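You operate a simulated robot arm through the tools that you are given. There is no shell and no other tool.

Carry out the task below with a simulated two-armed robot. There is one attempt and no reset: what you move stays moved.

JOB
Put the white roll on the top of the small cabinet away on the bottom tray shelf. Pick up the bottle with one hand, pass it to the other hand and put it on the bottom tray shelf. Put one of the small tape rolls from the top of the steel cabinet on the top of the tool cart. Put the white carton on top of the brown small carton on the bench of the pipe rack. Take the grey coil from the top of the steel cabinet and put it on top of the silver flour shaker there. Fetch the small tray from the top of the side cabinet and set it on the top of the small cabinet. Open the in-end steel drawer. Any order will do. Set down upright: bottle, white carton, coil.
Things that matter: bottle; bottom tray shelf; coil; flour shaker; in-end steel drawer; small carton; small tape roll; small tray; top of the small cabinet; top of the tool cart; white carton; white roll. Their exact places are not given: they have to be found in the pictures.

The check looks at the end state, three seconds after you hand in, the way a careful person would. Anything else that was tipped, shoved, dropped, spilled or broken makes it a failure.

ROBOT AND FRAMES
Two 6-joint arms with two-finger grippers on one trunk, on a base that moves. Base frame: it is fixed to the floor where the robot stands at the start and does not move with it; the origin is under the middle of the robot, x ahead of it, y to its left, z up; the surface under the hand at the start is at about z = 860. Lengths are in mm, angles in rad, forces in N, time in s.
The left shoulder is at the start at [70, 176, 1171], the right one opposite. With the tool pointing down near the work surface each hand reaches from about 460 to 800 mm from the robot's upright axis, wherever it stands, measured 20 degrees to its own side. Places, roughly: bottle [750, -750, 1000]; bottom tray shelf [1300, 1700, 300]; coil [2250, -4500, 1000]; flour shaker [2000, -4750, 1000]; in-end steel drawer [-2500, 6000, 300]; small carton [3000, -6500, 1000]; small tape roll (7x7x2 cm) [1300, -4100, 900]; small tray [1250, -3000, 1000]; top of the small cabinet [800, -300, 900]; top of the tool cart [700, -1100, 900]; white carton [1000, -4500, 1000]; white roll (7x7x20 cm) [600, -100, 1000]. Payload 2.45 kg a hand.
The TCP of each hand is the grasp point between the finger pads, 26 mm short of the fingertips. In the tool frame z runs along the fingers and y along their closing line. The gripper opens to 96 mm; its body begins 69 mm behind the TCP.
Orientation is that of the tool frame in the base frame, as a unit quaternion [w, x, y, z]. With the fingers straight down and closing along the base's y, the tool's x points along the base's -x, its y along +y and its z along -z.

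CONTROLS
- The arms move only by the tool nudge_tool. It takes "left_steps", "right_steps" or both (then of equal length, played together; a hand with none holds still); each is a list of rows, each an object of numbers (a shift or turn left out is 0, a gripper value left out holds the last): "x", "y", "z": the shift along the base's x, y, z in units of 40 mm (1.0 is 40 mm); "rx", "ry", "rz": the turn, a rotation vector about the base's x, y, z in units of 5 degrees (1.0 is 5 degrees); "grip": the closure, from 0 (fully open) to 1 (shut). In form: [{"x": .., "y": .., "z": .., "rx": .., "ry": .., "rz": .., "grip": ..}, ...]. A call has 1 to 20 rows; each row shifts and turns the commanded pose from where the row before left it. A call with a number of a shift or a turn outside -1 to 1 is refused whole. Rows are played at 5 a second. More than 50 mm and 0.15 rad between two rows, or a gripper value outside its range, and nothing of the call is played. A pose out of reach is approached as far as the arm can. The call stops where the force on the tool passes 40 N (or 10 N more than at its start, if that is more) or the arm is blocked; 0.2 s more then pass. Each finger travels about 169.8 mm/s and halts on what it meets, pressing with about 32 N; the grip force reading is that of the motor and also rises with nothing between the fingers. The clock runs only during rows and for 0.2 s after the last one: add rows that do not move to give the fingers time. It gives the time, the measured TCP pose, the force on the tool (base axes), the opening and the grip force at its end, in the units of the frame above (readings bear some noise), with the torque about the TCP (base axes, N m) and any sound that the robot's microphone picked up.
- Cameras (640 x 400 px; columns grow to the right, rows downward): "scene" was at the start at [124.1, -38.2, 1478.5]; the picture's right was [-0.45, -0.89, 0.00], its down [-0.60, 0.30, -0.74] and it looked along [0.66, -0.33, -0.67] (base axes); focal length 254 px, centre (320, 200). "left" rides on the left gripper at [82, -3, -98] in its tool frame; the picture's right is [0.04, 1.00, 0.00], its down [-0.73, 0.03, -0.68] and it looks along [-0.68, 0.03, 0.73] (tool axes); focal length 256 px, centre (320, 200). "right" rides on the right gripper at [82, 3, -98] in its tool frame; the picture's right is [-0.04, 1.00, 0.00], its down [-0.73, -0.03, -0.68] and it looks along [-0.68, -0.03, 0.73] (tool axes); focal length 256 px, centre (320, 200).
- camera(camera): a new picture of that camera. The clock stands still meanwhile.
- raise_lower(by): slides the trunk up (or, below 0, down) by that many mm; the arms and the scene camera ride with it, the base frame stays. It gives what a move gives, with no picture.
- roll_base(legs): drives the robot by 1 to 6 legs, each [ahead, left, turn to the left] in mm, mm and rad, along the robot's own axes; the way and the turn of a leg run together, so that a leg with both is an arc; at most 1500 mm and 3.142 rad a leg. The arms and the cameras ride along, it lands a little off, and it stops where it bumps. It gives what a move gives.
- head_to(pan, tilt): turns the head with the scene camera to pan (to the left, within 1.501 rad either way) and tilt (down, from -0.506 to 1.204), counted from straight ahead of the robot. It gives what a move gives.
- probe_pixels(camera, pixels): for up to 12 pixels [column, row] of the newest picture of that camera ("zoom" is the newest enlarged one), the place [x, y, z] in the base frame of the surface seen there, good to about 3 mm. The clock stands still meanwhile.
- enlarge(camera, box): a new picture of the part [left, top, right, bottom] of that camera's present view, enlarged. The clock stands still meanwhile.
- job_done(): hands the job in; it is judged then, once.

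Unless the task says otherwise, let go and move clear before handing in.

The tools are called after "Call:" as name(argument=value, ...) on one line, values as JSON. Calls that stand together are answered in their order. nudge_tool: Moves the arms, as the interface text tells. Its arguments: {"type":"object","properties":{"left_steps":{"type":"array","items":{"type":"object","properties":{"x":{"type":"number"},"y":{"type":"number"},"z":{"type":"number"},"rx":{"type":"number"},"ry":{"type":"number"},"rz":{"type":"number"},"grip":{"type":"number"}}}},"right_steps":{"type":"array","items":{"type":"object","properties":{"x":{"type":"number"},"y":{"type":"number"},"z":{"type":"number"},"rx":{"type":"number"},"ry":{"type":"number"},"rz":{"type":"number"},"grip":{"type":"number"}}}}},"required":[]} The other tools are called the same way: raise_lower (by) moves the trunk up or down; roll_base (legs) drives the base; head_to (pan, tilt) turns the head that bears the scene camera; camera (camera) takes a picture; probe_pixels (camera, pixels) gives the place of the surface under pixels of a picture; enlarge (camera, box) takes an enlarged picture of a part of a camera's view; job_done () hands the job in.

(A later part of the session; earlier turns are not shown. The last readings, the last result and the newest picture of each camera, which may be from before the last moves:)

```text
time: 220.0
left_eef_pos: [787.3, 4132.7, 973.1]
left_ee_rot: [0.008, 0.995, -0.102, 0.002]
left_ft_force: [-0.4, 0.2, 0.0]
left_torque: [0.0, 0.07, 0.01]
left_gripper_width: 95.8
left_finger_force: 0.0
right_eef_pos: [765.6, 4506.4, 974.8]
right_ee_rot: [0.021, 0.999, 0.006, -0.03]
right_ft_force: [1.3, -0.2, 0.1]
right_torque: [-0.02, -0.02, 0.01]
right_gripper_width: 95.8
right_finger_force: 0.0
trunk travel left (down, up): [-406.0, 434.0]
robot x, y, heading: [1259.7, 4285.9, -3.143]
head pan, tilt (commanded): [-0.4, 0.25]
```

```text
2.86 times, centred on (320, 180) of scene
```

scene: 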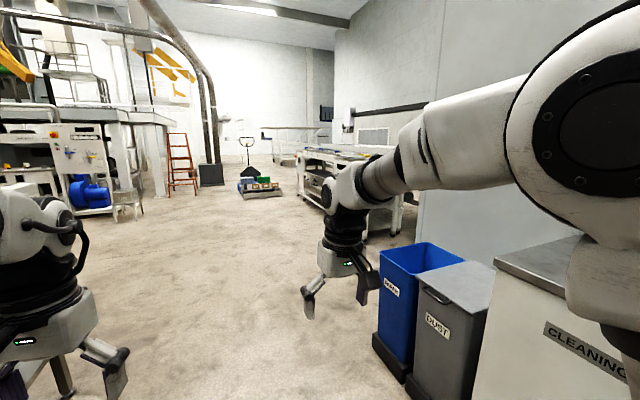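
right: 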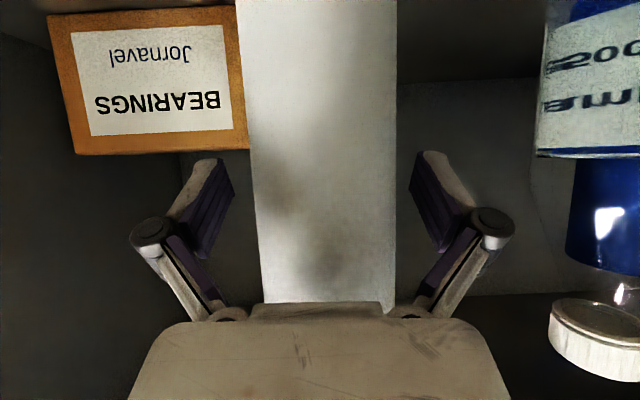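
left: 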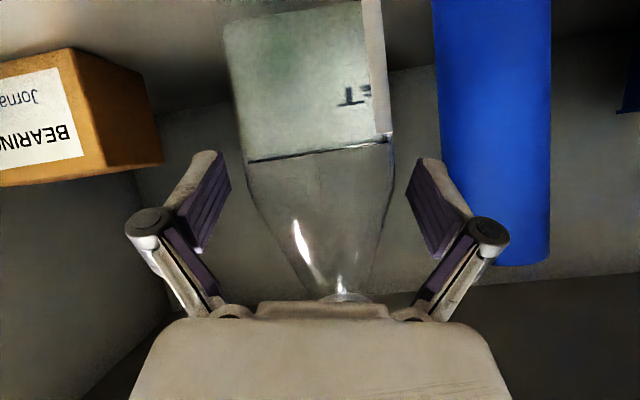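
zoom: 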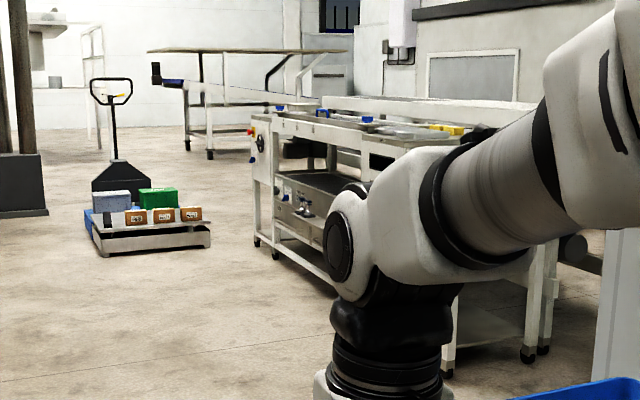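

The machine front is at y≈5915, from x≈−3640 to −1200. I drive ahead along y≈4290 and turn to face it.

Call:
roll_base(legs=[[1500, 0, 0], [1500, 0, 0], [700, 0, 0], [0, 0, -1.571]])

Call:
head_to(pan=0.0, tilt=0.3)

Call:
head_to(pan=0.0, tilt=0.3)

Call:
camera(camera="scene")

```text
time: 241.7
left_eef_pos: [-2574.9, 4826.8, 972.5]
left_ee_rot: [-0.006, -0.622, 0.783, 0.004]
left_ft_force: [1.2, -0.3, 0.5]
left_torque: [0.01, -0.03, 0.03]
left_gripper_width: 96.3
left_finger_force: 0.1
right_eef_pos: [-2199.9, 4837.3, 975.7]
right_ee_rot: [0.008, -0.703, 0.71, 0.036]
right_ft_force: [0.3, -0.8, -0.2]
right_torque: [0.0, 0.01, 0.0]
right_gripper_width: 95.9
right_finger_force: 0.0
trunk travel left (down, up): [-406.0, 434.0]
robot x, y, heading: [-2435.6, 4346.3, 1.544]
head pan, tilt (commanded): [-0.4, 0.25]
```

```text
time: 242.6
left_eef_pos: [-2574.8, 4827.7, 972.8]
left_ee_rot: [-0.006, -0.622, 0.783, 0.004]
left_ft_force: [0.6, 0.4, 0.1]
left_torque: [-0.01, 0.03, -0.03]
left_gripper_width: 96.2
left_finger_force: 0.1
right_eef_pos: [-2199.8, 4837.2, 975.4]
right_ee_rot: [0.008, -0.703, 0.711, 0.035]
right_ft_force: [-0.3, -0.5, 0.0]
right_torque: [-0.02, 0.02, -0.01]
right_gripper_width: 96.0
right_finger_force: 0.0
trunk travel left (down, up): [-406.0, 434.0]
robot x, y, heading: [-2431.8, 4349.4, 1.548]
head pan, tilt (commanded): [0.0, 0.3]
```

```text
time: 243.2
left_eef_pos: [-2574.5, 4827.0, 972.0]
left_ee_rot: [-0.006, -0.621, 0.784, 0.005]
left_ft_force: [0.0, 0.5, 0.2]
left_torque: [-0.01, -0.01, -0.03]
left_gripper_width: 96.3
left_finger_force: 0.2
right_eef_pos: [-2201.8, 4838.6, 974.3]
right_ee_rot: [0.008, -0.703, 0.71, 0.035]
right_ft_force: [-0.9, 0.6, 0.4]
right_torque: [-0.01, 0.0, 0.0]
right_gripper_width: 95.8
right_finger_force: 0.0
trunk travel left (down, up): [-406.0, 434.0]
robot x, y, heading: [-2434.3, 4344.5, 1.547]
head pan, tilt (commanded): [0.0, 0.3]
```

```text
taken
```

scene: 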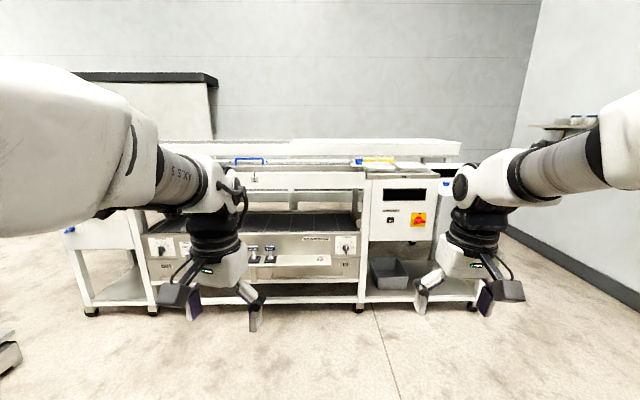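

Call:
enlarge(camera="scene", box=[120, 140, 480, 320])

```text
1.78 times, centred on (300, 230) of scene
```

zoom: 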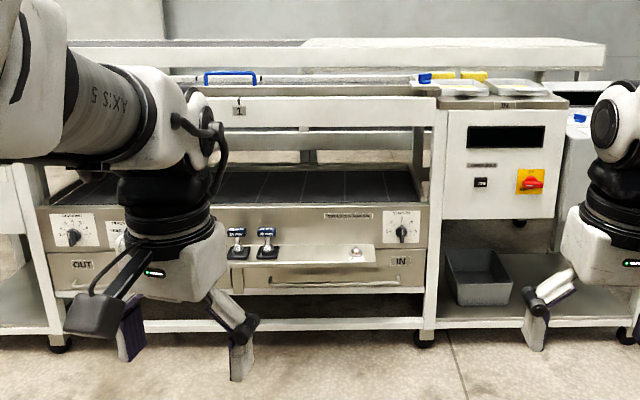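

Two steel drawers are labelled OUT (left) and IN (right, label near zoom (403,262)). I probe the IN drawer's face and handle.

Call:
probe_pixels(camera="zoom", pixels=[[403, 262], [350, 282], [385, 282], [300, 285], [410, 275], [250, 270], [355, 253], [267, 240], [400, 235], [430, 260], [230, 295], [320, 255]])

Call:
enlarge(camera="scene", box=[240, 225, 380, 310])

```text
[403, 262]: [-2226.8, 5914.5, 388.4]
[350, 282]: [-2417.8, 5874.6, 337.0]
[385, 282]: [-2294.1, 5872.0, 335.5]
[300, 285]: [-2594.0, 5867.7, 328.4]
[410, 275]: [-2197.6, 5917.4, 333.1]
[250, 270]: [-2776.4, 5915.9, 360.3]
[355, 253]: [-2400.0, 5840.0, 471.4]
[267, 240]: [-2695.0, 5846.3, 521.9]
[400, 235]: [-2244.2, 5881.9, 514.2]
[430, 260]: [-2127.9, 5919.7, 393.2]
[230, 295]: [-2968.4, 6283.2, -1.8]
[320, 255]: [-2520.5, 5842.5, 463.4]
```

```text
4.57 times, centred on (310, 268) of scene
```

zoom: 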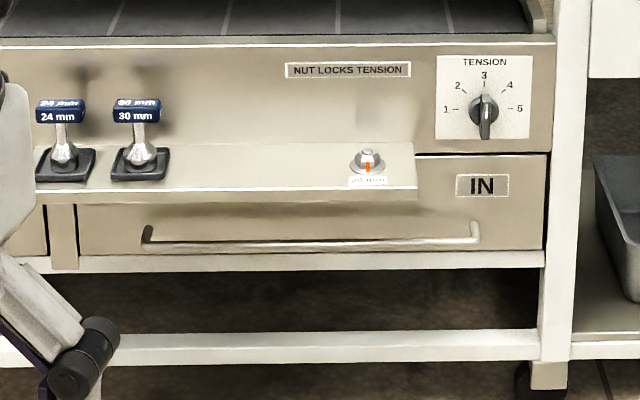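

The IN drawer's face is y≈5915 with a bar handle at y≈5870, z≈335, running x≈−2600…−2240; a tray overhangs it left of x≈−2335. I'll grip the bar's right end (x≈−2275) with the right hand rolled 90°. First I reach out and tilt the right tool.

Call:
nudge_tool(right_steps=[{"rx": 1, "y": 0.7}, {"rx": 1, "y": 0.7}, {"rx": 1, "y": 0.7}, {"rx": 1, "y": 0.7}, {"rx": 1, "y": 0.7}, {"rx": 1, "y": 0.7}, {"rx": 1, "y": 0.7}, {"rx": 1, "y": 0.7}, {"rx": 1, "y": 0.7}, {"rx": 1, "y": 0.7}, {"rx": 1, "y": 0.7}, {"rx": 1, "y": 0.7}, {}])

Call:
nudge_tool(right_steps=[{"ry": -0.866, "rz": 0.5}, {"ry": -0.866, "rz": 0.5}, {"ry": -0.866, "rz": 0.5}, {"ry": -0.866, "rz": 0.5}, {"ry": -0.866, "rz": 0.5}, {"ry": -0.866, "rz": 0.5}, {"ry": -0.866, "rz": 0.5}, {"ry": -0.866, "rz": 0.5}, {"ry": -0.866, "rz": 0.5}, {"ry": -0.866, "rz": 0.5}, {"ry": -0.866, "rz": 0.5}, {"ry": -0.866, "rz": 0.5}, {"ry": -0.866, "rz": 0.5}, {"ry": -0.866, "rz": 0.5}, {"ry": -0.866, "rz": 0.5}, {"ry": -0.866, "rz": 0.5}, {"ry": -0.866, "rz": 0.5}, {"ry": -0.866, "rz": 0.5}, {}])

```text
time: 245.9
left_eef_pos: [-2575.5, 4826.1, 972.8]
left_ee_rot: [-0.005, -0.622, 0.783, 0.004]
left_ft_force: [0.3, -0.1, 0.1]
left_torque: [0.01, -0.01, 0.0]
left_gripper_width: 95.7
left_finger_force: 0.0
right_eef_pos: [-2199.7, 5173.6, 976.0]
right_ee_rot: [-0.359, 0.604, -0.597, -0.386]
right_ft_force: [0.3, -0.3, -0.3]
right_torque: [-0.01, 0.05, 0.0]
right_gripper_width: 95.8
right_finger_force: 0.0
trunk travel left (down, up): [-406.0, 434.0]
robot x, y, heading: [-2434.3, 4349.8, 1.543]
head pan, tilt (commanded): [0.0, 0.3]
```

```text
time: 249.9
left_eef_pos: [-2575.0, 4826.7, 972.1]
left_ee_rot: [-0.006, -0.622, 0.783, 0.004]
left_ft_force: [-0.6, 0.5, 0.0]
left_torque: [-0.03, 0.01, -0.05]
left_gripper_width: 95.9
left_finger_force: 0.0
right_eef_pos: [-2200.0, 5173.9, 974.5]
right_ee_rot: [-0.482, 0.875, 0.01, -0.03]
right_ft_force: [-0.5, 0.0, -0.3]
right_torque: [0.01, -0.01, 0.02]
right_gripper_width: 95.9
right_finger_force: 0.1
trunk travel left (down, up): [-406.0, 434.0]
robot x, y, heading: [-2435.2, 4348.7, 1.554]
head pan, tilt (commanded): [0.0, 0.3]
```

The roll went without clipping (camera now on the +x side). I lower the trunk 400 and test how low the right hand can go here.

Call:
raise_lower(by=-400)

Call:
nudge_tool(right_steps=[{"y": 0.5, "z": -0.9}, {"z": -1}, {"z": -1}, {"z": -1}, {"z": -1}, {"z": -1}, {}])

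```text
time: 253.8
left_eef_pos: [-2576.5, 4827.7, 573.0]
left_ee_rot: [-0.006, -0.623, 0.782, 0.004]
left_ft_force: [-0.6, -0.2, 0.1]
left_torque: [0.0, 0.0, 0.01]
left_gripper_width: 96.0
left_finger_force: 0.0
right_eef_pos: [-2200.0, 5173.4, 574.3]
right_ee_rot: [-0.483, 0.875, 0.011, -0.029]
right_ft_force: [-0.9, -0.4, 0.3]
right_torque: [-0.02, -0.03, -0.02]
right_gripper_width: 95.7
right_finger_force: 0.0
trunk travel left (down, up): [-6.0, 834.0]
robot x, y, heading: [-2434.1, 4344.3, 1.545]
head pan, tilt (commanded): [0.0, 0.3]
```

```text
time: 255.4
left_eef_pos: [-2576.1, 4827.5, 572.6]
left_ee_rot: [-0.007, -0.622, 0.783, 0.004]
left_ft_force: [-0.7, 0.1, -0.2]
left_torque: [-0.01, 0.02, 0.01]
left_gripper_width: 96.3
left_finger_force: 0.0
right_eef_pos: [-2203.2, 5234.0, 352.0]
right_ee_rot: [-0.48, 0.877, 0.011, -0.031]
right_ft_force: [0.4, 0.2, -0.1]
right_torque: [0.0, 0.0, -0.02]
right_gripper_width: 95.8
right_finger_force: 0.1
right hand out of reach, approached as far as the arm can: row 4, 5, 6
trunk travel left (down, up): [-6.0, 834.0]
robot x, y, heading: [-2430.2, 4341.8, 1.545]
head pan, tilt (commanded): [0.0, 0.3]
```

The right hand reaches z=352 at this extension. I set the opening to ~63 mm, go a bit lower and drive to a stand-off in front of the handle's right end.

Call:
nudge_tool(right_steps=[{"y": 0.4, "z": -0.2, "grip": 0.34}, {"y": 0.1, "z": -0.2}, {}])

Call:
roll_base(legs=[[0, 80, 0], [440, 0, 0]])

Call:
camera(camera="right")

Call:
camera(camera="scene")

```text
time: 256.2
left_eef_pos: [-2575.2, 4826.2, 571.7]
left_ee_rot: [-0.006, -0.622, 0.783, 0.003]
left_ft_force: [-1.0, -0.5, 0.0]
left_torque: [-0.01, 0.01, 0.01]
left_gripper_width: 96.0
left_finger_force: 0.1
right_eef_pos: [-2204.1, 5248.0, 340.5]
right_ee_rot: [-0.482, 0.876, 0.01, -0.03]
right_ft_force: [0.9, 0.4, 0.0]
right_torque: [0.02, 0.0, 0.03]
right_gripper_width: 63.4
right_finger_force: 0.2
right hand out of reach, approached as far as the arm can: row 1
trunk travel left (down, up): [-6.0, 834.0]
robot x, y, heading: [-2432.5, 4344.4, 1.547]
head pan, tilt (commanded): [0.0, 0.3]
```

```text
time: 259.5
left_eef_pos: [-2645.4, 5266.8, 571.9]
left_ee_rot: [-0.005, -0.622, 0.783, 0.004]
left_ft_force: [0.0, -0.1, 0.5]
left_torque: [0.03, 0.0, -0.04]
left_gripper_width: 95.6
left_finger_force: 0.0
right_eef_pos: [-2273.0, 5686.0, 339.2]
right_ee_rot: [-0.483, 0.875, 0.011, -0.03]
right_ft_force: [0.7, -0.9, -0.4]
right_torque: [0.0, -0.03, -0.01]
right_gripper_width: 63.2
right_finger_force: 0.0
trunk travel left (down, up): [-6.0, 834.0]
robot x, y, heading: [-2507.1, 4783.8, 1.548]
head pan, tilt (commanded): [0.0, 0.3]
```

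```text
taken
```

right: 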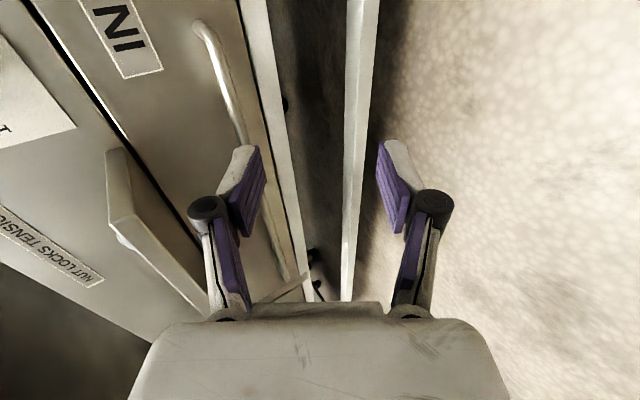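

```text
taken
```

scene: 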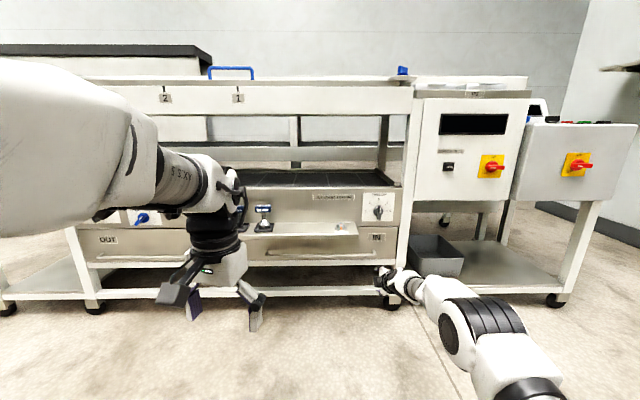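

The right camera sees the handle running from (200,25) to (285,275). I probe the bar, the tray corner and the face.

Call:
probe_pixels(camera="right", pixels=[[205, 30], [222, 70], [236, 120], [268, 215], [285, 270], [120, 160], [180, 100], [250, 60], [262, 100], [350, 100], [190, 240], [200, 22]])

Call:
enlarge(camera="scene", box=[300, 190, 460, 310])

```text
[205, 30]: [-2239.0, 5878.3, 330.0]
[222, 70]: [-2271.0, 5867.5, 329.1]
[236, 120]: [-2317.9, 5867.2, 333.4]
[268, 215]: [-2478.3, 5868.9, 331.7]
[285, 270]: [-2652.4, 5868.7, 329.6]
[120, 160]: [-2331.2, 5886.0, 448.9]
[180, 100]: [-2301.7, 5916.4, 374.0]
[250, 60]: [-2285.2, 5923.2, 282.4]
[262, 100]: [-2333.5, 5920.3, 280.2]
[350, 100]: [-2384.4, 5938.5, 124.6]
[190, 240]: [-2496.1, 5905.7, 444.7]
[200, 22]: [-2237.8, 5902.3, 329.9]
```

```text
3.33 times, centred on (380, 250) of scene
```

zoom: 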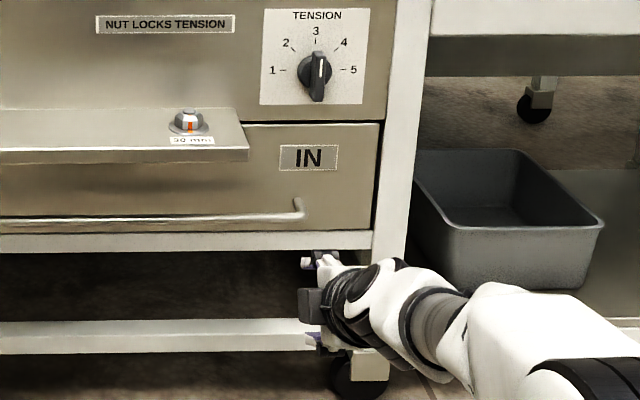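

The bar centre is about y≈5872, z≈330, ending at x≈−2239. I advance the base 145 mm and finish with the arm.

Call:
roll_base(legs=[[140, 0, 0]])

Call:
camera(camera="right")

```text
time: 260.8
left_eef_pos: [-2644.0, 5406.1, 572.8]
left_ee_rot: [-0.006, -0.622, 0.783, 0.005]
left_ft_force: [0.9, 1.0, 0.1]
left_torque: [0.01, -0.01, 0.02]
left_gripper_width: 96.2
left_finger_force: 0.1
right_eef_pos: [-2272.3, 5826.8, 340.7]
right_ee_rot: [-0.482, 0.876, 0.011, -0.03]
right_ft_force: [-0.5, 0.1, -1.0]
right_torque: [0.01, 0.01, 0.02]
right_gripper_width: 63.2
right_finger_force: 0.0
trunk travel left (down, up): [-6.0, 834.0]
robot x, y, heading: [-2501.7, 4928.8, 1.553]
head pan, tilt (commanded): [0.0, 0.3]
```

```text
taken
```

right: 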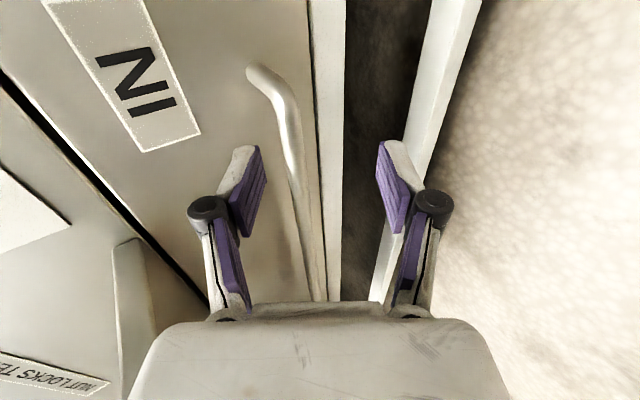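

The bar now lies between the fingers in the view (column ~300). I advance 31 mm and close.

Call:
nudge_tool(right_steps=[{"y": 0.4, "z": -0.05}, {"y": 0.4, "z": -0.05}, {}])

Call:
camera(camera="right")

```text
time: 261.6
left_eef_pos: [-2643.3, 5406.6, 572.0]
left_ee_rot: [-0.006, -0.622, 0.783, 0.004]
left_ft_force: [0.1, -0.5, 0.8]
left_torque: [0.0, 0.02, 0.01]
left_gripper_width: 96.1
left_finger_force: 0.1
right_eef_pos: [-2270.7, 5852.7, 336.9]
right_ee_rot: [-0.482, 0.876, 0.011, -0.029]
right_ft_force: [0.6, -1.0, -0.3]
right_torque: [-0.02, -0.05, 0.0]
right_gripper_width: 63.2
right_finger_force: 0.0
right hand out of reach, approached as far as the arm can: row 2
trunk travel left (down, up): [-6.0, 834.0]
robot x, y, heading: [-2497.8, 4926.4, 1.553]
head pan, tilt (commanded): [0.0, 0.3]
```

```text
taken
```

right: 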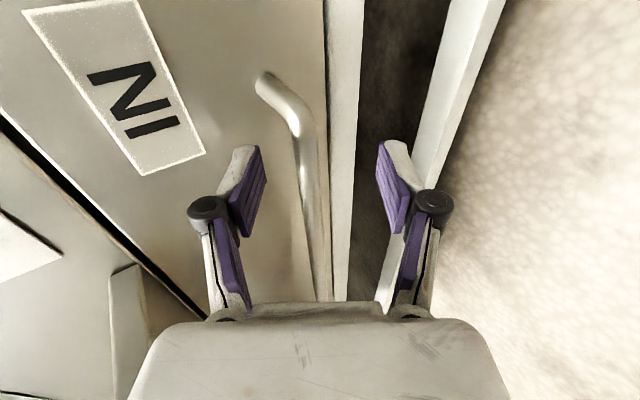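

The bar sits near the fingertips; I advance 10 mm more with the base, then close.

Call:
roll_base(legs=[[10, 0, 0]])

Call:
nudge_tool(right_steps=[{"grip": 0.6}, {"grip": 1}, {}, {}])

Call:
camera(camera="right")

```text
time: 262.4
left_eef_pos: [-2642.9, 5417.5, 572.8]
left_ee_rot: [-0.005, -0.622, 0.783, 0.005]
left_ft_force: [-0.8, -0.3, 0.3]
left_torque: [0.01, -0.01, 0.01]
left_gripper_width: 95.9
left_finger_force: 0.1
right_eef_pos: [-2271.0, 5861.6, 337.2]
right_ee_rot: [-0.482, 0.876, 0.01, -0.029]
right_ft_force: [-0.2, 0.6, 0.6]
right_torque: [-0.03, -0.04, 0.0]
right_gripper_width: 63.5
right_finger_force: 0.0
trunk travel left (down, up): [-6.0, 834.0]
robot x, y, heading: [-2500.3, 4937.7, 1.547]
head pan, tilt (commanded): [0.0, 0.3]
```

```text
time: 263.4
left_eef_pos: [-2642.6, 5416.1, 572.6]
left_ee_rot: [-0.006, -0.623, 0.782, 0.004]
left_ft_force: [0.0, -0.1, 0.1]
left_torque: [0.03, 0.01, 0.0]
left_gripper_width: 96.3
left_finger_force: 0.1
right_eef_pos: [-2269.8, 5862.1, 339.0]
right_ee_rot: [-0.483, 0.875, 0.011, -0.029]
right_ft_force: [1.3, 3.2, 6.4]
right_torque: [0.17, -0.52, 0.23]
right_gripper_width: 13.5
right_finger_force: 39.5
trunk travel left (down, up): [-6.0, 834.0]
robot x, y, heading: [-2500.6, 4940.6, 1.546]
head pan, tilt (commanded): [0.0, 0.3]
```

```text
taken
```

right: 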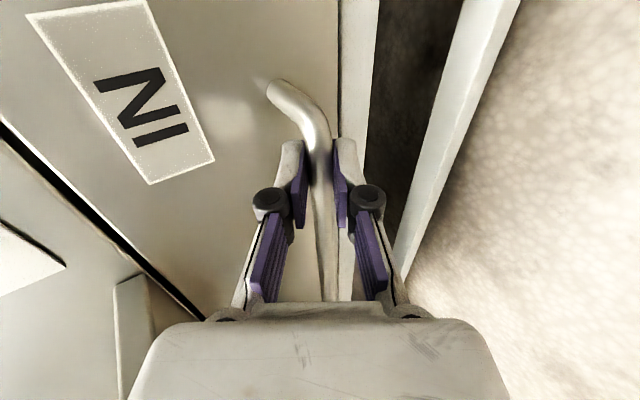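

The handle is gripped (13.5 mm). I pull by backing the base.

Call:
roll_base(legs=[[-80, 0, 0]])

Call:
camera(camera="right")

Call:
camera(camera="scene")

```text
time: 264.4
left_eef_pos: [-2643.8, 5336.6, 572.5]
left_ee_rot: [-0.006, -0.622, 0.783, 0.004]
left_ft_force: [-0.5, -0.4, 0.7]
left_torque: [0.02, -0.01, -0.02]
left_gripper_width: 96.2
left_finger_force: 0.1
right_eef_pos: [-2271.4, 5781.1, 339.3]
right_ee_rot: [-0.483, 0.875, 0.011, -0.03]
right_ft_force: [9.1, 0.3, 8.9]
right_torque: [0.14, -0.63, 0.09]
right_gripper_width: 13.4
right_finger_force: 40.1
trunk travel left (down, up): [-6.0, 834.0]
robot x, y, heading: [-2502.6, 4855.4, 1.545]
head pan, tilt (commanded): [0.0, 0.3]
```

```text
taken
```

right: 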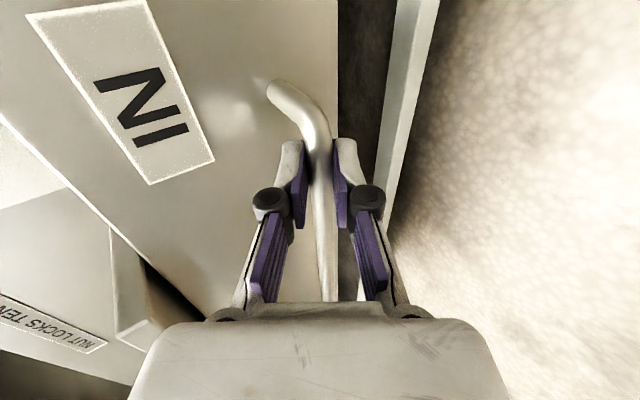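

```text
taken
```

scene: 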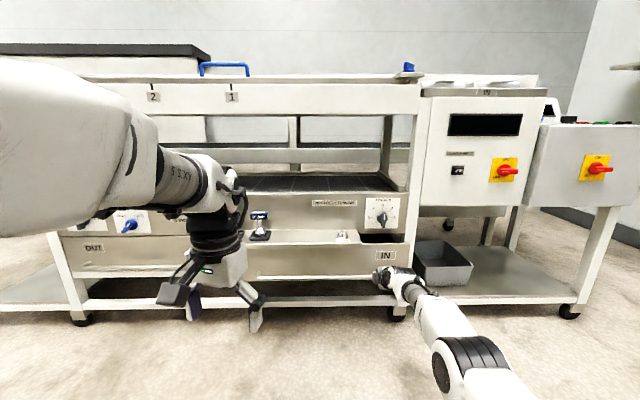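

The drawer follows: the gap above it is visible at (380,238). I keep pulling.

Call:
roll_base(legs=[[-200, 0, 0]])

Call:
camera(camera="scene")

```text
time: 266.0
left_eef_pos: [-2648.6, 5136.5, 573.2]
left_ee_rot: [-0.006, -0.622, 0.783, 0.005]
left_ft_force: [-0.9, -0.1, -0.5]
left_torque: [-0.01, 0.0, -0.01]
left_gripper_width: 95.9
left_finger_force: 0.1
right_eef_pos: [-2271.7, 5581.3, 339.2]
right_ee_rot: [-0.484, 0.874, 0.008, -0.028]
right_ft_force: [28.1, 2.6, 9.6]
right_torque: [0.15, -0.89, -0.18]
right_gripper_width: 13.2
right_finger_force: 39.6
trunk travel left (down, up): [-6.0, 834.0]
robot x, y, heading: [-2505.7, 4655.1, 1.549]
head pan, tilt (commanded): [0.0, 0.3]
```

```text
taken
```

scene: 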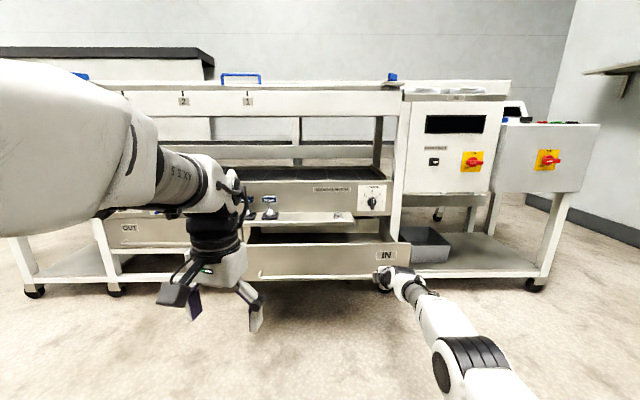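

The drawer is ~280 mm out; a sideways force of 28 N built up from my heading offset. I pull a bit further while shifting slightly right to relieve it.

Call:
roll_base(legs=[[-40, -8, 0]])

Call:
roll_base(legs=[[-60, -2, 0]])

Call:
camera(camera="scene")

```text
time: 266.8
left_eef_pos: [-2647.3, 5129.6, 571.5]
left_ee_rot: [-0.006, -0.622, 0.783, 0.004]
left_ft_force: [0.7, 0.6, -0.2]
left_torque: [-0.03, 0.0, 0.03]
left_gripper_width: 95.9
left_finger_force: 0.1
right_eef_pos: [-2272.9, 5574.9, 343.6]
right_ee_rot: [-0.489, 0.872, 0.011, -0.027]
right_ft_force: [0.2, -0.9, -2.3]
right_torque: [-0.06, -0.39, 0.65]
right_gripper_width: 13.7
right_finger_force: 40.5
trunk travel left (down, up): [-6.0, 834.0]
robot x, y, heading: [-2508.0, 4650.5, 1.55]
head pan, tilt (commanded): [0.0, 0.3]
stopped in leg 1: the force on the tool passed its limit at 56 N (the readings are from after the stop); the commanded pose is now the measured one
```

```text
time: 267.8
left_eef_pos: [-2646.4, 5068.3, 571.5]
left_ee_rot: [-0.006, -0.622, 0.783, 0.004]
left_ft_force: [0.0, -0.2, 0.7]
left_torque: [0.01, 0.01, 0.01]
left_gripper_width: 96.0
left_finger_force: 0.0
right_eef_pos: [-2273.5, 5516.0, 345.7]
right_ee_rot: [-0.49, 0.871, 0.01, -0.028]
right_ft_force: [0.3, -0.1, -0.2]
right_torque: [0.0, -0.02, -0.01]
right_gripper_width: 0.0
right_finger_force: 28.5
trunk travel left (down, up): [-6.0, 834.0]
robot x, y, heading: [-2503.7, 4586.4, 1.546]
head pan, tilt (commanded): [0.0, 0.3]
```

```text
taken
```

scene: 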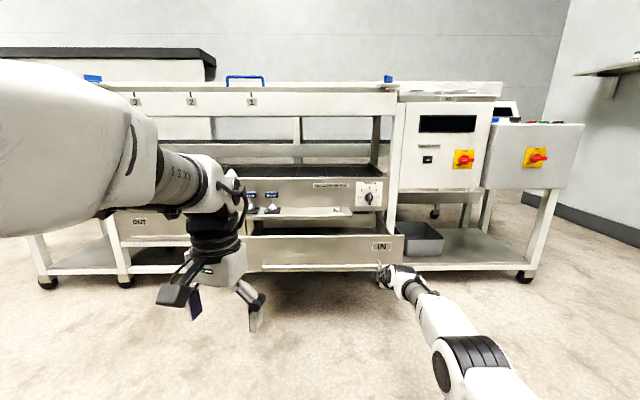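

The drawer hit its end stop and the handle slipped out of the fingers, so it is fully open. I probe the face to confirm.

Call:
probe_pixels(camera="scene", pixels=[[381, 246], [330, 250], [320, 226], [330, 263]])

Call:
enlarge(camera="scene", box=[230, 160, 470, 300])

```text
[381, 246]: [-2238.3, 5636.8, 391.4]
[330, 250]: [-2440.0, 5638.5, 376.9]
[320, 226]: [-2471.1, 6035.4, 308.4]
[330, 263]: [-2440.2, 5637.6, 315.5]
```

```text
2.67 times, centred on (350, 230) of scene
```

zoom: 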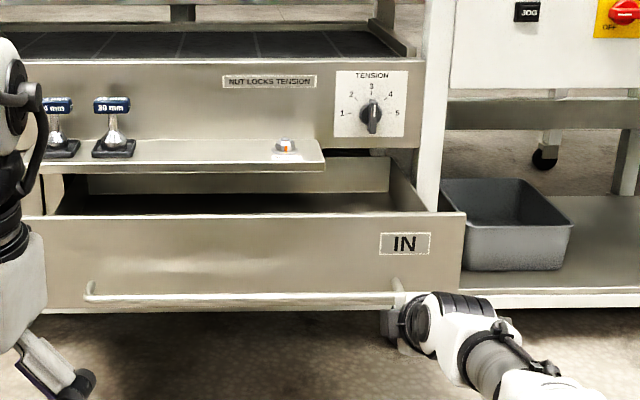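

The IN drawer face is now at y≈5637 (279 mm open). I back off, raise the trunk and fold the right arm.

Call:
roll_base(legs=[[-300, 0, 0]])

Call:
raise_lower(by=400)

Call:
nudge_tool(right_steps=[{"ry": 0.866, "rz": -0.5, "z": 0.5, "grip": 0}, {"ry": 0.866, "rz": -0.5, "z": 0.5}, {"ry": 0.866, "rz": -0.5, "z": 0.5}, {"ry": 0.866, "rz": -0.5, "z": 0.5}, {"ry": 0.866, "rz": -0.5, "z": 0.5}, {"ry": 0.866, "rz": -0.5, "z": 0.5}, {"ry": 0.866, "rz": -0.5, "z": 0.5}, {"ry": 0.866, "rz": -0.5, "z": 0.5}, {"ry": 0.866, "rz": -0.5, "z": 0.5}, {"ry": 0.866, "rz": -0.5, "z": 0.5}, {"ry": 0.866, "rz": -0.5, "z": 0.5}, {"ry": 0.866, "rz": -0.5}, {"ry": 0.866, "rz": -0.5}, {"ry": 0.866, "rz": -0.5}, {"ry": 0.866, "rz": -0.5}, {"ry": 0.866, "rz": -0.5}, {"ry": 0.866, "rz": -0.5}, {"ry": 0.866, "rz": -0.5}])

Call:
nudge_tool(right_steps=[{"rx": -1, "y": -0.85}, {"rx": -1, "y": -0.85}, {"rx": -1, "y": -0.85}, {"rx": -1, "y": -0.85}, {"rx": -1, "y": -0.85}, {"rx": -1, "y": -0.85}, {"rx": -1, "y": -0.85}, {"rx": -1, "y": -0.85}, {"rx": -1, "y": -0.85}, {"rx": -1, "y": -0.85}, {"rx": -1, "y": -0.85}, {"rx": -1, "y": -0.85}])

```text
time: 269.8
left_eef_pos: [-2652.6, 4768.4, 572.1]
left_ee_rot: [-0.006, -0.622, 0.783, 0.004]
left_ft_force: [-0.4, -0.4, 0.1]
left_torque: [0.03, 0.0, 0.0]
left_gripper_width: 95.9
left_finger_force: 0.1
right_eef_pos: [-2277.7, 5215.3, 345.0]
right_ee_rot: [-0.49, 0.871, 0.011, -0.028]
right_ft_force: [0.4, -0.2, 0.3]
right_torque: [-0.01, 0.02, -0.02]
right_gripper_width: 0.2
right_finger_force: 28.3
trunk travel left (down, up): [-6.0, 834.0]
robot x, y, heading: [-2509.5, 4287.2, 1.548]
head pan, tilt (commanded): [0.0, 0.3]
```

```text
time: 273.6
left_eef_pos: [-2654.2, 4767.5, 971.6]
left_ee_rot: [-0.007, -0.622, 0.783, 0.004]
left_ft_force: [0.0, 0.6, 0.0]
left_torque: [-0.02, -0.03, -0.02]
left_gripper_width: 95.9
left_finger_force: 0.1
right_eef_pos: [-2279.1, 5216.6, 744.0]
right_ee_rot: [-0.49, 0.871, 0.011, -0.029]
right_ft_force: [0.5, 1.1, 0.3]
right_torque: [0.0, 0.02, 0.01]
right_gripper_width: 0.0
right_finger_force: 28.3
trunk travel left (down, up): [-406.0, 434.0]
robot x, y, heading: [-2509.7, 4289.4, 1.546]
head pan, tilt (commanded): [0.0, 0.3]
```

```text
time: 277.4
left_eef_pos: [-2653.5, 4768.6, 972.0]
left_ee_rot: [-0.005, -0.623, 0.782, 0.005]
left_ft_force: [0.7, -0.1, 0.9]
left_torque: [-0.01, -0.03, -0.01]
left_gripper_width: 96.2
left_finger_force: 0.0
right_eef_pos: [-2278.2, 5212.8, 963.5]
right_ee_rot: [-0.362, 0.603, -0.601, -0.38]
right_ft_force: [0.8, -0.1, -0.2]
right_torque: [-0.04, -0.03, 0.0]
right_gripper_width: 95.9
right_finger_force: 0.0
right hand out of reach, approached as far as the arm can: row 11
trunk travel left (down, up): [-406.0, 434.0]
robot x, y, heading: [-2511.4, 4291.0, 1.551]
head pan, tilt (commanded): [0.0, 0.3]
```

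```text
time: 280.0
left_eef_pos: [-2652.9, 4766.4, 973.3]
left_ee_rot: [-0.006, -0.622, 0.783, 0.005]
left_ft_force: [0.4, -0.2, 0.1]
left_torque: [0.02, 0.01, -0.01]
left_gripper_width: 96.0
left_finger_force: 0.0
right_eef_pos: [-2277.7, 4802.8, 962.5]
right_ee_rot: [0.013, -0.704, 0.709, 0.029]
right_ft_force: [0.7, -0.5, -0.2]
right_torque: [0.02, 0.0, 0.0]
right_gripper_width: 95.8
right_finger_force: 0.0
trunk travel left (down, up): [-406.0, 434.0]
robot x, y, heading: [-2510.8, 4286.2, 1.551]
head pan, tilt (commanded): [0.0, 0.3]
```

Arms are folded. I raise the trunk to its nominal height, turn to face −y, and look for the way south.

Call:
raise_lower(by=249)

Call:
roll_base(legs=[[0, 0, -1.56], [0, 0, -1.56]])

Call:
head_to(pan=0.2, tilt=0.2)

Call:
head_to(pan=0.2, tilt=0.2)

Call:
camera(camera="scene")

```text
time: 282.6
left_eef_pos: [-2653.5, 4768.5, 1220.9]
left_ee_rot: [-0.006, -0.622, 0.783, 0.004]
left_ft_force: [0.4, -0.4, 0.2]
left_torque: [0.03, -0.03, 0.04]
left_gripper_width: 95.8
left_finger_force: 0.0
right_eef_pos: [-2277.5, 4803.4, 1212.4]
right_ee_rot: [0.014, -0.704, 0.709, 0.029]
right_ft_force: [0.8, 1.7, 0.2]
right_torque: [0.02, -0.05, -0.01]
right_gripper_width: 96.1
right_finger_force: 0.0
trunk travel left (down, up): [-655.0, 185.0]
robot x, y, heading: [-2514.2, 4285.3, 1.55]
head pan, tilt (commanded): [0.0, 0.3]
```

```text
time: 290.6
left_eef_pos: [-2361.6, 3809.1, 1221.1]
left_ee_rot: [0.005, 0.781, 0.625, 0.006]
left_ft_force: [-1.1, -0.3, 0.4]
left_torque: [0.01, 0.0, 0.01]
left_gripper_width: 96.0
left_finger_force: 0.1
right_eef_pos: [-2738.4, 3771.9, 1211.8]
right_ee_rot: [0.03, 0.707, 0.706, -0.013]
right_ft_force: [0.2, -0.6, -0.3]
right_torque: [-0.02, 0.01, 0.03]
right_gripper_width: 96.3
right_finger_force: 0.1
trunk travel left (down, up): [-655.0, 185.0]
robot x, y, heading: [-2512.0, 4289.1, -1.589]
head pan, tilt (commanded): [0.0, 0.3]
```

```text
time: 291.4
left_eef_pos: [-2363.4, 3809.4, 1221.5]
left_ee_rot: [0.005, 0.781, 0.624, 0.006]
left_ft_force: [-0.2, 0.3, -0.1]
left_torque: [0.01, -0.04, 0.02]
left_gripper_width: 96.3
left_finger_force: 0.2
right_eef_pos: [-2737.6, 3770.4, 1213.2]
right_ee_rot: [0.03, 0.707, 0.706, -0.013]
right_ft_force: [0.6, -0.1, -0.5]
right_torque: [0.0, 0.01, 0.0]
right_gripper_width: 96.1
right_finger_force: 0.1
trunk travel left (down, up): [-655.0, 185.0]
robot x, y, heading: [-2507.5, 4285.2, -1.587]
head pan, tilt (commanded): [0.201, 0.201]
```

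```text
time: 292.0
left_eef_pos: [-2362.7, 3809.4, 1221.2]
left_ee_rot: [0.004, 0.781, 0.625, 0.006]
left_ft_force: [0.1, -0.1, -0.5]
left_torque: [0.01, -0.01, 0.0]
left_gripper_width: 96.0
left_finger_force: 0.1
right_eef_pos: [-2738.1, 3770.5, 1212.9]
right_ee_rot: [0.029, 0.708, 0.706, -0.013]
right_ft_force: [0.3, -0.2, -0.1]
right_torque: [-0.01, 0.03, 0.0]
right_gripper_width: 96.0
right_finger_force: 0.0
trunk travel left (down, up): [-655.0, 185.0]
robot x, y, heading: [-2506.5, 4288.1, -1.583]
head pan, tilt (commanded): [0.201, 0.201]
```

```text
taken
```

scene: 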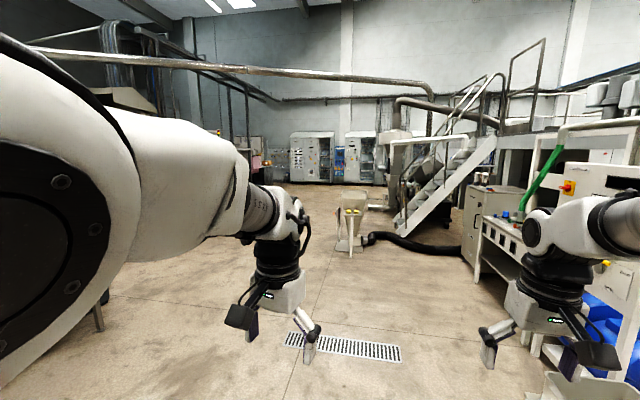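

A hopper with a hose lies ahead; the free corridor is to my left (x≈−900). I shift diagonally there and drive south, looking again midway.

Call:
roll_base(legs=[[734, 812, 0], [734, 812, 0], [1500, 0, 0], [1000, 0, 0]])

Call:
camera(camera="scene")

```text
time: 314.6
left_eef_pos: [-871.2, -193.1, 1221.5]
left_ee_rot: [0.004, 0.79, 0.614, 0.005]
left_ft_force: [-0.1, -0.1, 0.1]
left_torque: [0.01, -0.02, -0.02]
left_gripper_width: 95.9
left_finger_force: 0.0
right_eef_pos: [-1246.1, -219.8, 1211.8]
right_ee_rot: [0.029, 0.718, 0.695, -0.013]
right_ft_force: [-0.6, -0.5, -0.4]
right_torque: [-0.05, 0.0, 0.01]
right_gripper_width: 96.1
right_finger_force: 0.0
trunk travel left (down, up): [-655.0, 185.0]
robot x, y, heading: [-1005.9, 291.6, -1.614]
head pan, tilt (commanded): [0.201, 0.201]
```

```text
taken
```

scene: 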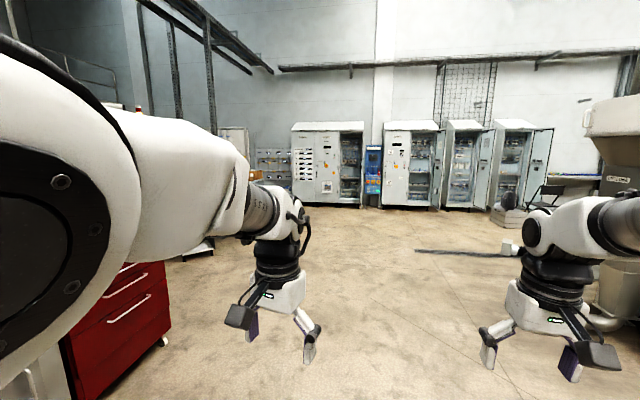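

The floor ahead is mostly clear; there is something long lying on the floor around (420-510,250). I probe it and the cart.

Call:
probe_pixels(camera="scene", pixels=[[420, 250], [470, 252], [505, 252], [200, 245], [160, 300], [255, 175], [290, 190], [330, 200], [395, 205], [365, 195], [510, 240], [590, 270]])

```text
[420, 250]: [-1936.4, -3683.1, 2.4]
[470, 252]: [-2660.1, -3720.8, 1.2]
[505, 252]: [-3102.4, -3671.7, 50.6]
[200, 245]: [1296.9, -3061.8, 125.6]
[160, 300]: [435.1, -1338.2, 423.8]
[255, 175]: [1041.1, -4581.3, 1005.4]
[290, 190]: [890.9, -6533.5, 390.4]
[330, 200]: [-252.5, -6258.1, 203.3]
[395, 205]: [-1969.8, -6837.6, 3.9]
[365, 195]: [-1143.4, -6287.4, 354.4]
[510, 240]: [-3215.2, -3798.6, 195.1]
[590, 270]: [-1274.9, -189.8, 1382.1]
```

The way along x≈−1000 is clear. I drive to y≈−2700 and turn to face +x to view the side cabinet and steel cabinet.

Call:
roll_base(legs=[[1500, 0, 0], [1500, 60, 0], [0, 0, 1.45]])

Call:
head_to(pan=0.0, tilt=0.3)

Call:
head_to(pan=0.0, tilt=0.3)

Call:
camera(camera="scene")

```text
refused: leg 2 is longer than a leg can be; nothing moved
```

```text
time: 315.3
left_eef_pos: [-871.9, -193.6, 1220.8]
left_ee_rot: [0.004, 0.789, 0.614, 0.005]
left_ft_force: [-0.7, 1.1, -0.5]
left_torque: [0.0, -0.01, -0.02]
left_gripper_width: 96.1
left_finger_force: 0.0
right_eef_pos: [-1246.3, -220.2, 1212.3]
right_ee_rot: [0.029, 0.718, 0.695, -0.014]
right_ft_force: [-0.5, -0.1, 0.4]
right_torque: [-0.01, -0.04, 0.03]
right_gripper_width: 95.9
right_finger_force: 0.0
trunk travel left (down, up): [-655.0, 185.0]
robot x, y, heading: [-1001.1, 290.2, -1.612]
head pan, tilt (commanded): [0.0, 0.3]
```

```text
time: 315.9
left_eef_pos: [-870.8, -193.7, 1222.1]
left_ee_rot: [0.005, 0.79, 0.613, 0.006]
left_ft_force: [-0.9, -0.5, 0.2]
left_torque: [0.0, -0.05, 0.01]
left_gripper_width: 95.9
left_finger_force: 0.1
right_eef_pos: [-1247.2, -220.8, 1212.6]
right_ee_rot: [0.029, 0.718, 0.695, -0.013]
right_ft_force: [0.3, -0.5, 0.7]
right_torque: [-0.01, 0.0, -0.02]
right_gripper_width: 96.0
right_finger_force: 0.2
trunk travel left (down, up): [-655.0, 185.0]
robot x, y, heading: [-1004.0, 291.3, -1.611]
head pan, tilt (commanded): [0.0, 0.3]
```

```text
taken
```

scene: 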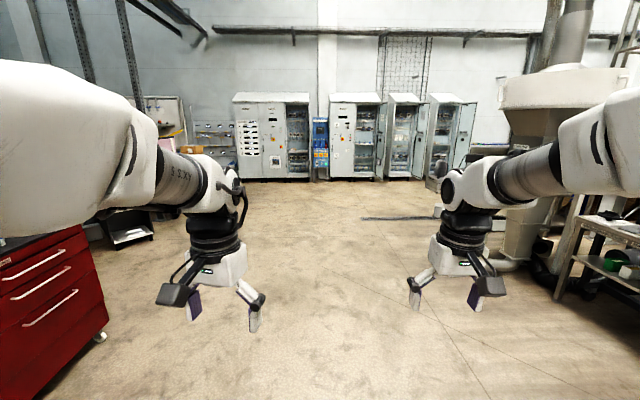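

The leg was over-long and refused. I repeat with valid legs.

Call:
roll_base(legs=[[1450, 60, 0], [1450, 60, 0], [0, 0, 1.5]])

Call:
camera(camera="scene")

```text
time: 333.7
left_eef_pos: [-522.7, -2536.7, 1222.0]
left_ee_rot: [-0.001, 0.16, 0.987, 0.007]
left_ft_force: [0.2, -0.1, 0.8]
left_torque: [-0.01, 0.01, -0.03]
left_gripper_width: 96.0
left_finger_force: 0.1
right_eef_pos: [-521.7, -2912.9, 1212.2]
right_ee_rot: [0.03, 0.052, 0.998, 0.009]
right_ft_force: [0.6, -0.3, 0.2]
right_torque: [-0.01, -0.04, 0.02]
right_gripper_width: 96.0
right_finger_force: 0.1
trunk travel left (down, up): [-655.0, 185.0]
robot x, y, heading: [-1015.9, -2634.3, -0.113]
head pan, tilt (commanded): [0.0, 0.3]
```

```text
taken
```

scene: 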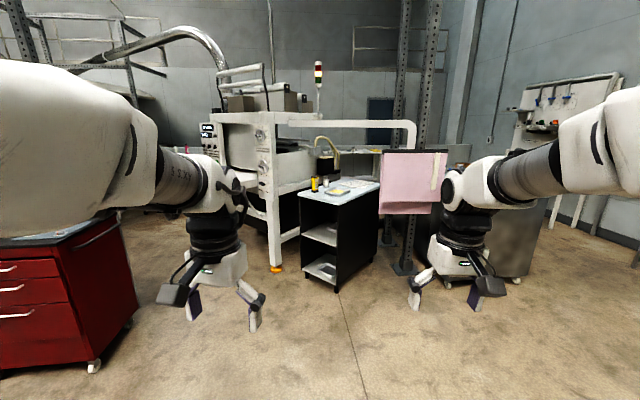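

A dark side cabinet with a pale top is at (340,190) and a steel cabinet behind at (510,230). I enlarge both.

Call:
enlarge(camera="scene", box=[260, 120, 440, 300])

Call:
probe_pixels(camera="scene", pixels=[[340, 190], [300, 192], [350, 207], [380, 185], [337, 290], [410, 200], [345, 188], [520, 240], [305, 280], [275, 268], [405, 270], [375, 250]])

```text
2.22 times, centred on (350, 210) of scene
```

zoom: 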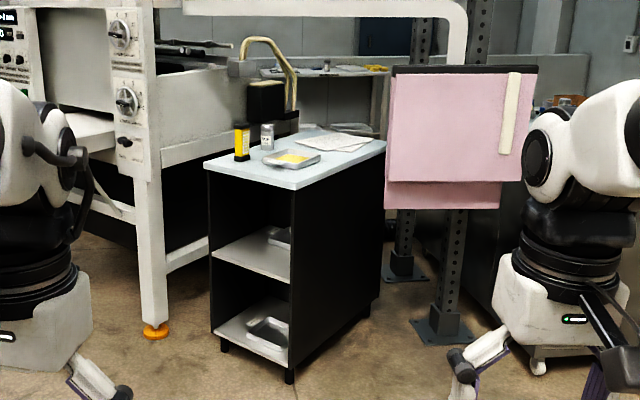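

```text
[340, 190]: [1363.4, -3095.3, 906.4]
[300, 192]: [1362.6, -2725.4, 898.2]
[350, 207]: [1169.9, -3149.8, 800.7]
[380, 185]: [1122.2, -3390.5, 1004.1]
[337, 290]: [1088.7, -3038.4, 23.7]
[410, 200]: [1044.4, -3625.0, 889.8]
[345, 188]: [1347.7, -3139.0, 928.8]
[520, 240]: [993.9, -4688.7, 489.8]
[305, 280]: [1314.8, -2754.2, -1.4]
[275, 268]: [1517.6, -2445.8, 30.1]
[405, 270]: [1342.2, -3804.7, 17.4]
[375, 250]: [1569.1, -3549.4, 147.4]
```

The side cabinet is rotated (its front edge runs from (1315,−2754) to (1089,−3038)). I probe the top items in the zoom: the small tray at about (290,158).

Call:
probe_pixels(camera="zoom", pixels=[[290, 158], [264, 160], [320, 157], [290, 150], [292, 170], [242, 140], [267, 135], [230, 170], [292, 185], [345, 140], [208, 165], [385, 145]])

Call:
enlarge(camera="scene", box=[290, 165, 390, 225])

```text
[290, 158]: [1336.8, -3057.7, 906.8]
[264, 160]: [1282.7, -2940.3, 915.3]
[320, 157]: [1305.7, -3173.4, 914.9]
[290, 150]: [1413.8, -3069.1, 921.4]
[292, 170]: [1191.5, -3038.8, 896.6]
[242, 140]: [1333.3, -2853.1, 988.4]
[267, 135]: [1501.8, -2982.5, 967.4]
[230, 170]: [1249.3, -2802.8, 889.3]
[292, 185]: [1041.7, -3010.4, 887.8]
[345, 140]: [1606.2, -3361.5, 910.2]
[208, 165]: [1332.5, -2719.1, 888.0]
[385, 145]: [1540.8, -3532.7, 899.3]
```

```text
6.40 times, centred on (340, 195) of scene
```

zoom: 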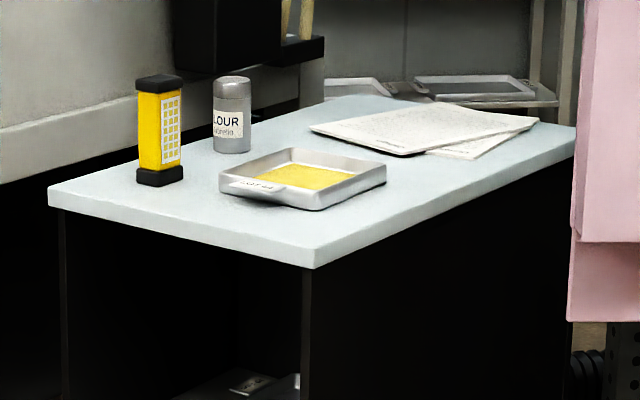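

I note the small tray near (1320,−3060,890). First I look at the steel cabinet further south, driving to about (−300,−4300) facing +x.

Call:
roll_base(legs=[[0, 0, 0.113], [350, -850, 0], [350, -850, 0]])

Call:
camera(camera="scene")

```text
time: 343.5
left_eef_pos: [161.7, -4177.1, 1220.2]
left_ee_rot: [-0.001, 0.107, 0.994, 0.007]
left_ft_force: [0.1, 0.2, -0.5]
left_torque: [0.02, 0.0, -0.01]
left_gripper_width: 96.2
left_finger_force: 0.0
right_eef_pos: [202.8, -4552.3, 1212.4]
right_ee_rot: [0.029, -0.002, 0.999, 0.012]
right_ft_force: [0.1, -0.2, 0.5]
right_torque: [-0.03, 0.0, 0.01]
right_gripper_width: 96.1
right_finger_force: 0.0
trunk travel left (down, up): [-655.0, 185.0]
robot x, y, heading: [-315.8, -4324.1, -0.016]
head pan, tilt (commanded): [0.0, 0.3]
```

```text
taken
```

scene: 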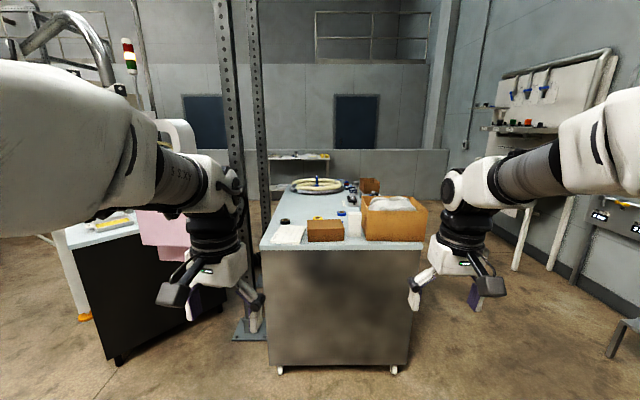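

Call:
enlarge(camera="scene", box=[250, 160, 440, 260])

Call:
enlarge(camera="scene", box=[255, 165, 375, 245])

```text
3.37 times, centred on (345, 210) of scene
```

zoom: 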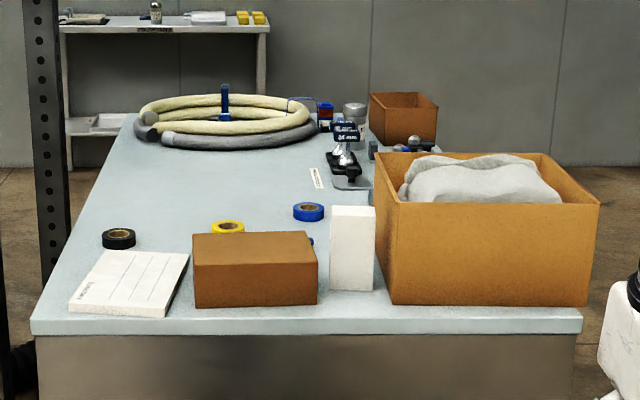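

```text
5.00 times, centred on (315, 205) of scene
```

zoom: 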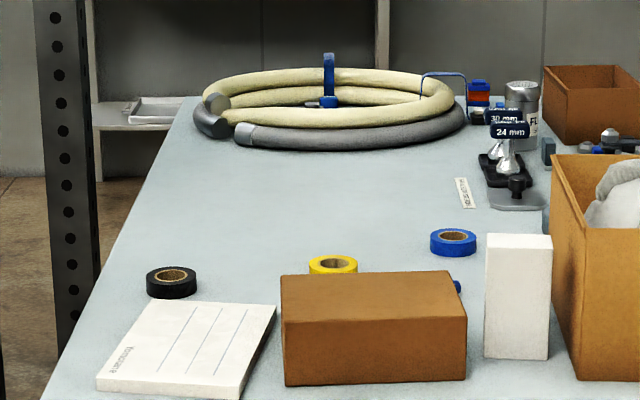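

The steel cabinet top shows tapes (black, yellow, blue), the white carton, brown cartons, a hose coil at the far end and a "FL…" shaker. I probe these.

Call:
probe_pixels(camera="zoom", pixels=[[330, 75], [330, 105], [215, 120], [345, 130], [455, 100], [520, 90], [515, 245], [515, 300], [170, 283], [333, 265], [453, 242], [95, 395]])

Call:
enlarge(camera="scene", box=[280, 170, 380, 220])

```text
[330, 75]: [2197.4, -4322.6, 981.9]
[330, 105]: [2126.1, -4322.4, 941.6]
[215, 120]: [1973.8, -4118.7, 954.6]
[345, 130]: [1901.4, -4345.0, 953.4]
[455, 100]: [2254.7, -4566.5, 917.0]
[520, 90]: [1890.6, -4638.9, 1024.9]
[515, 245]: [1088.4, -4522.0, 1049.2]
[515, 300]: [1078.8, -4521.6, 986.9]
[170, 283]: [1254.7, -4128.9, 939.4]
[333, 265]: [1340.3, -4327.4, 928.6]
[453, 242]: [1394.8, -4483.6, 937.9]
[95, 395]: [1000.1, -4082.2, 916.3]
```

```text
6.40 times, centred on (330, 195) of scene
```

zoom: 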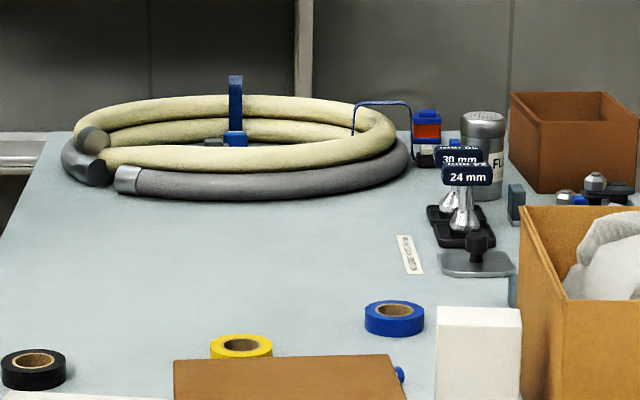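

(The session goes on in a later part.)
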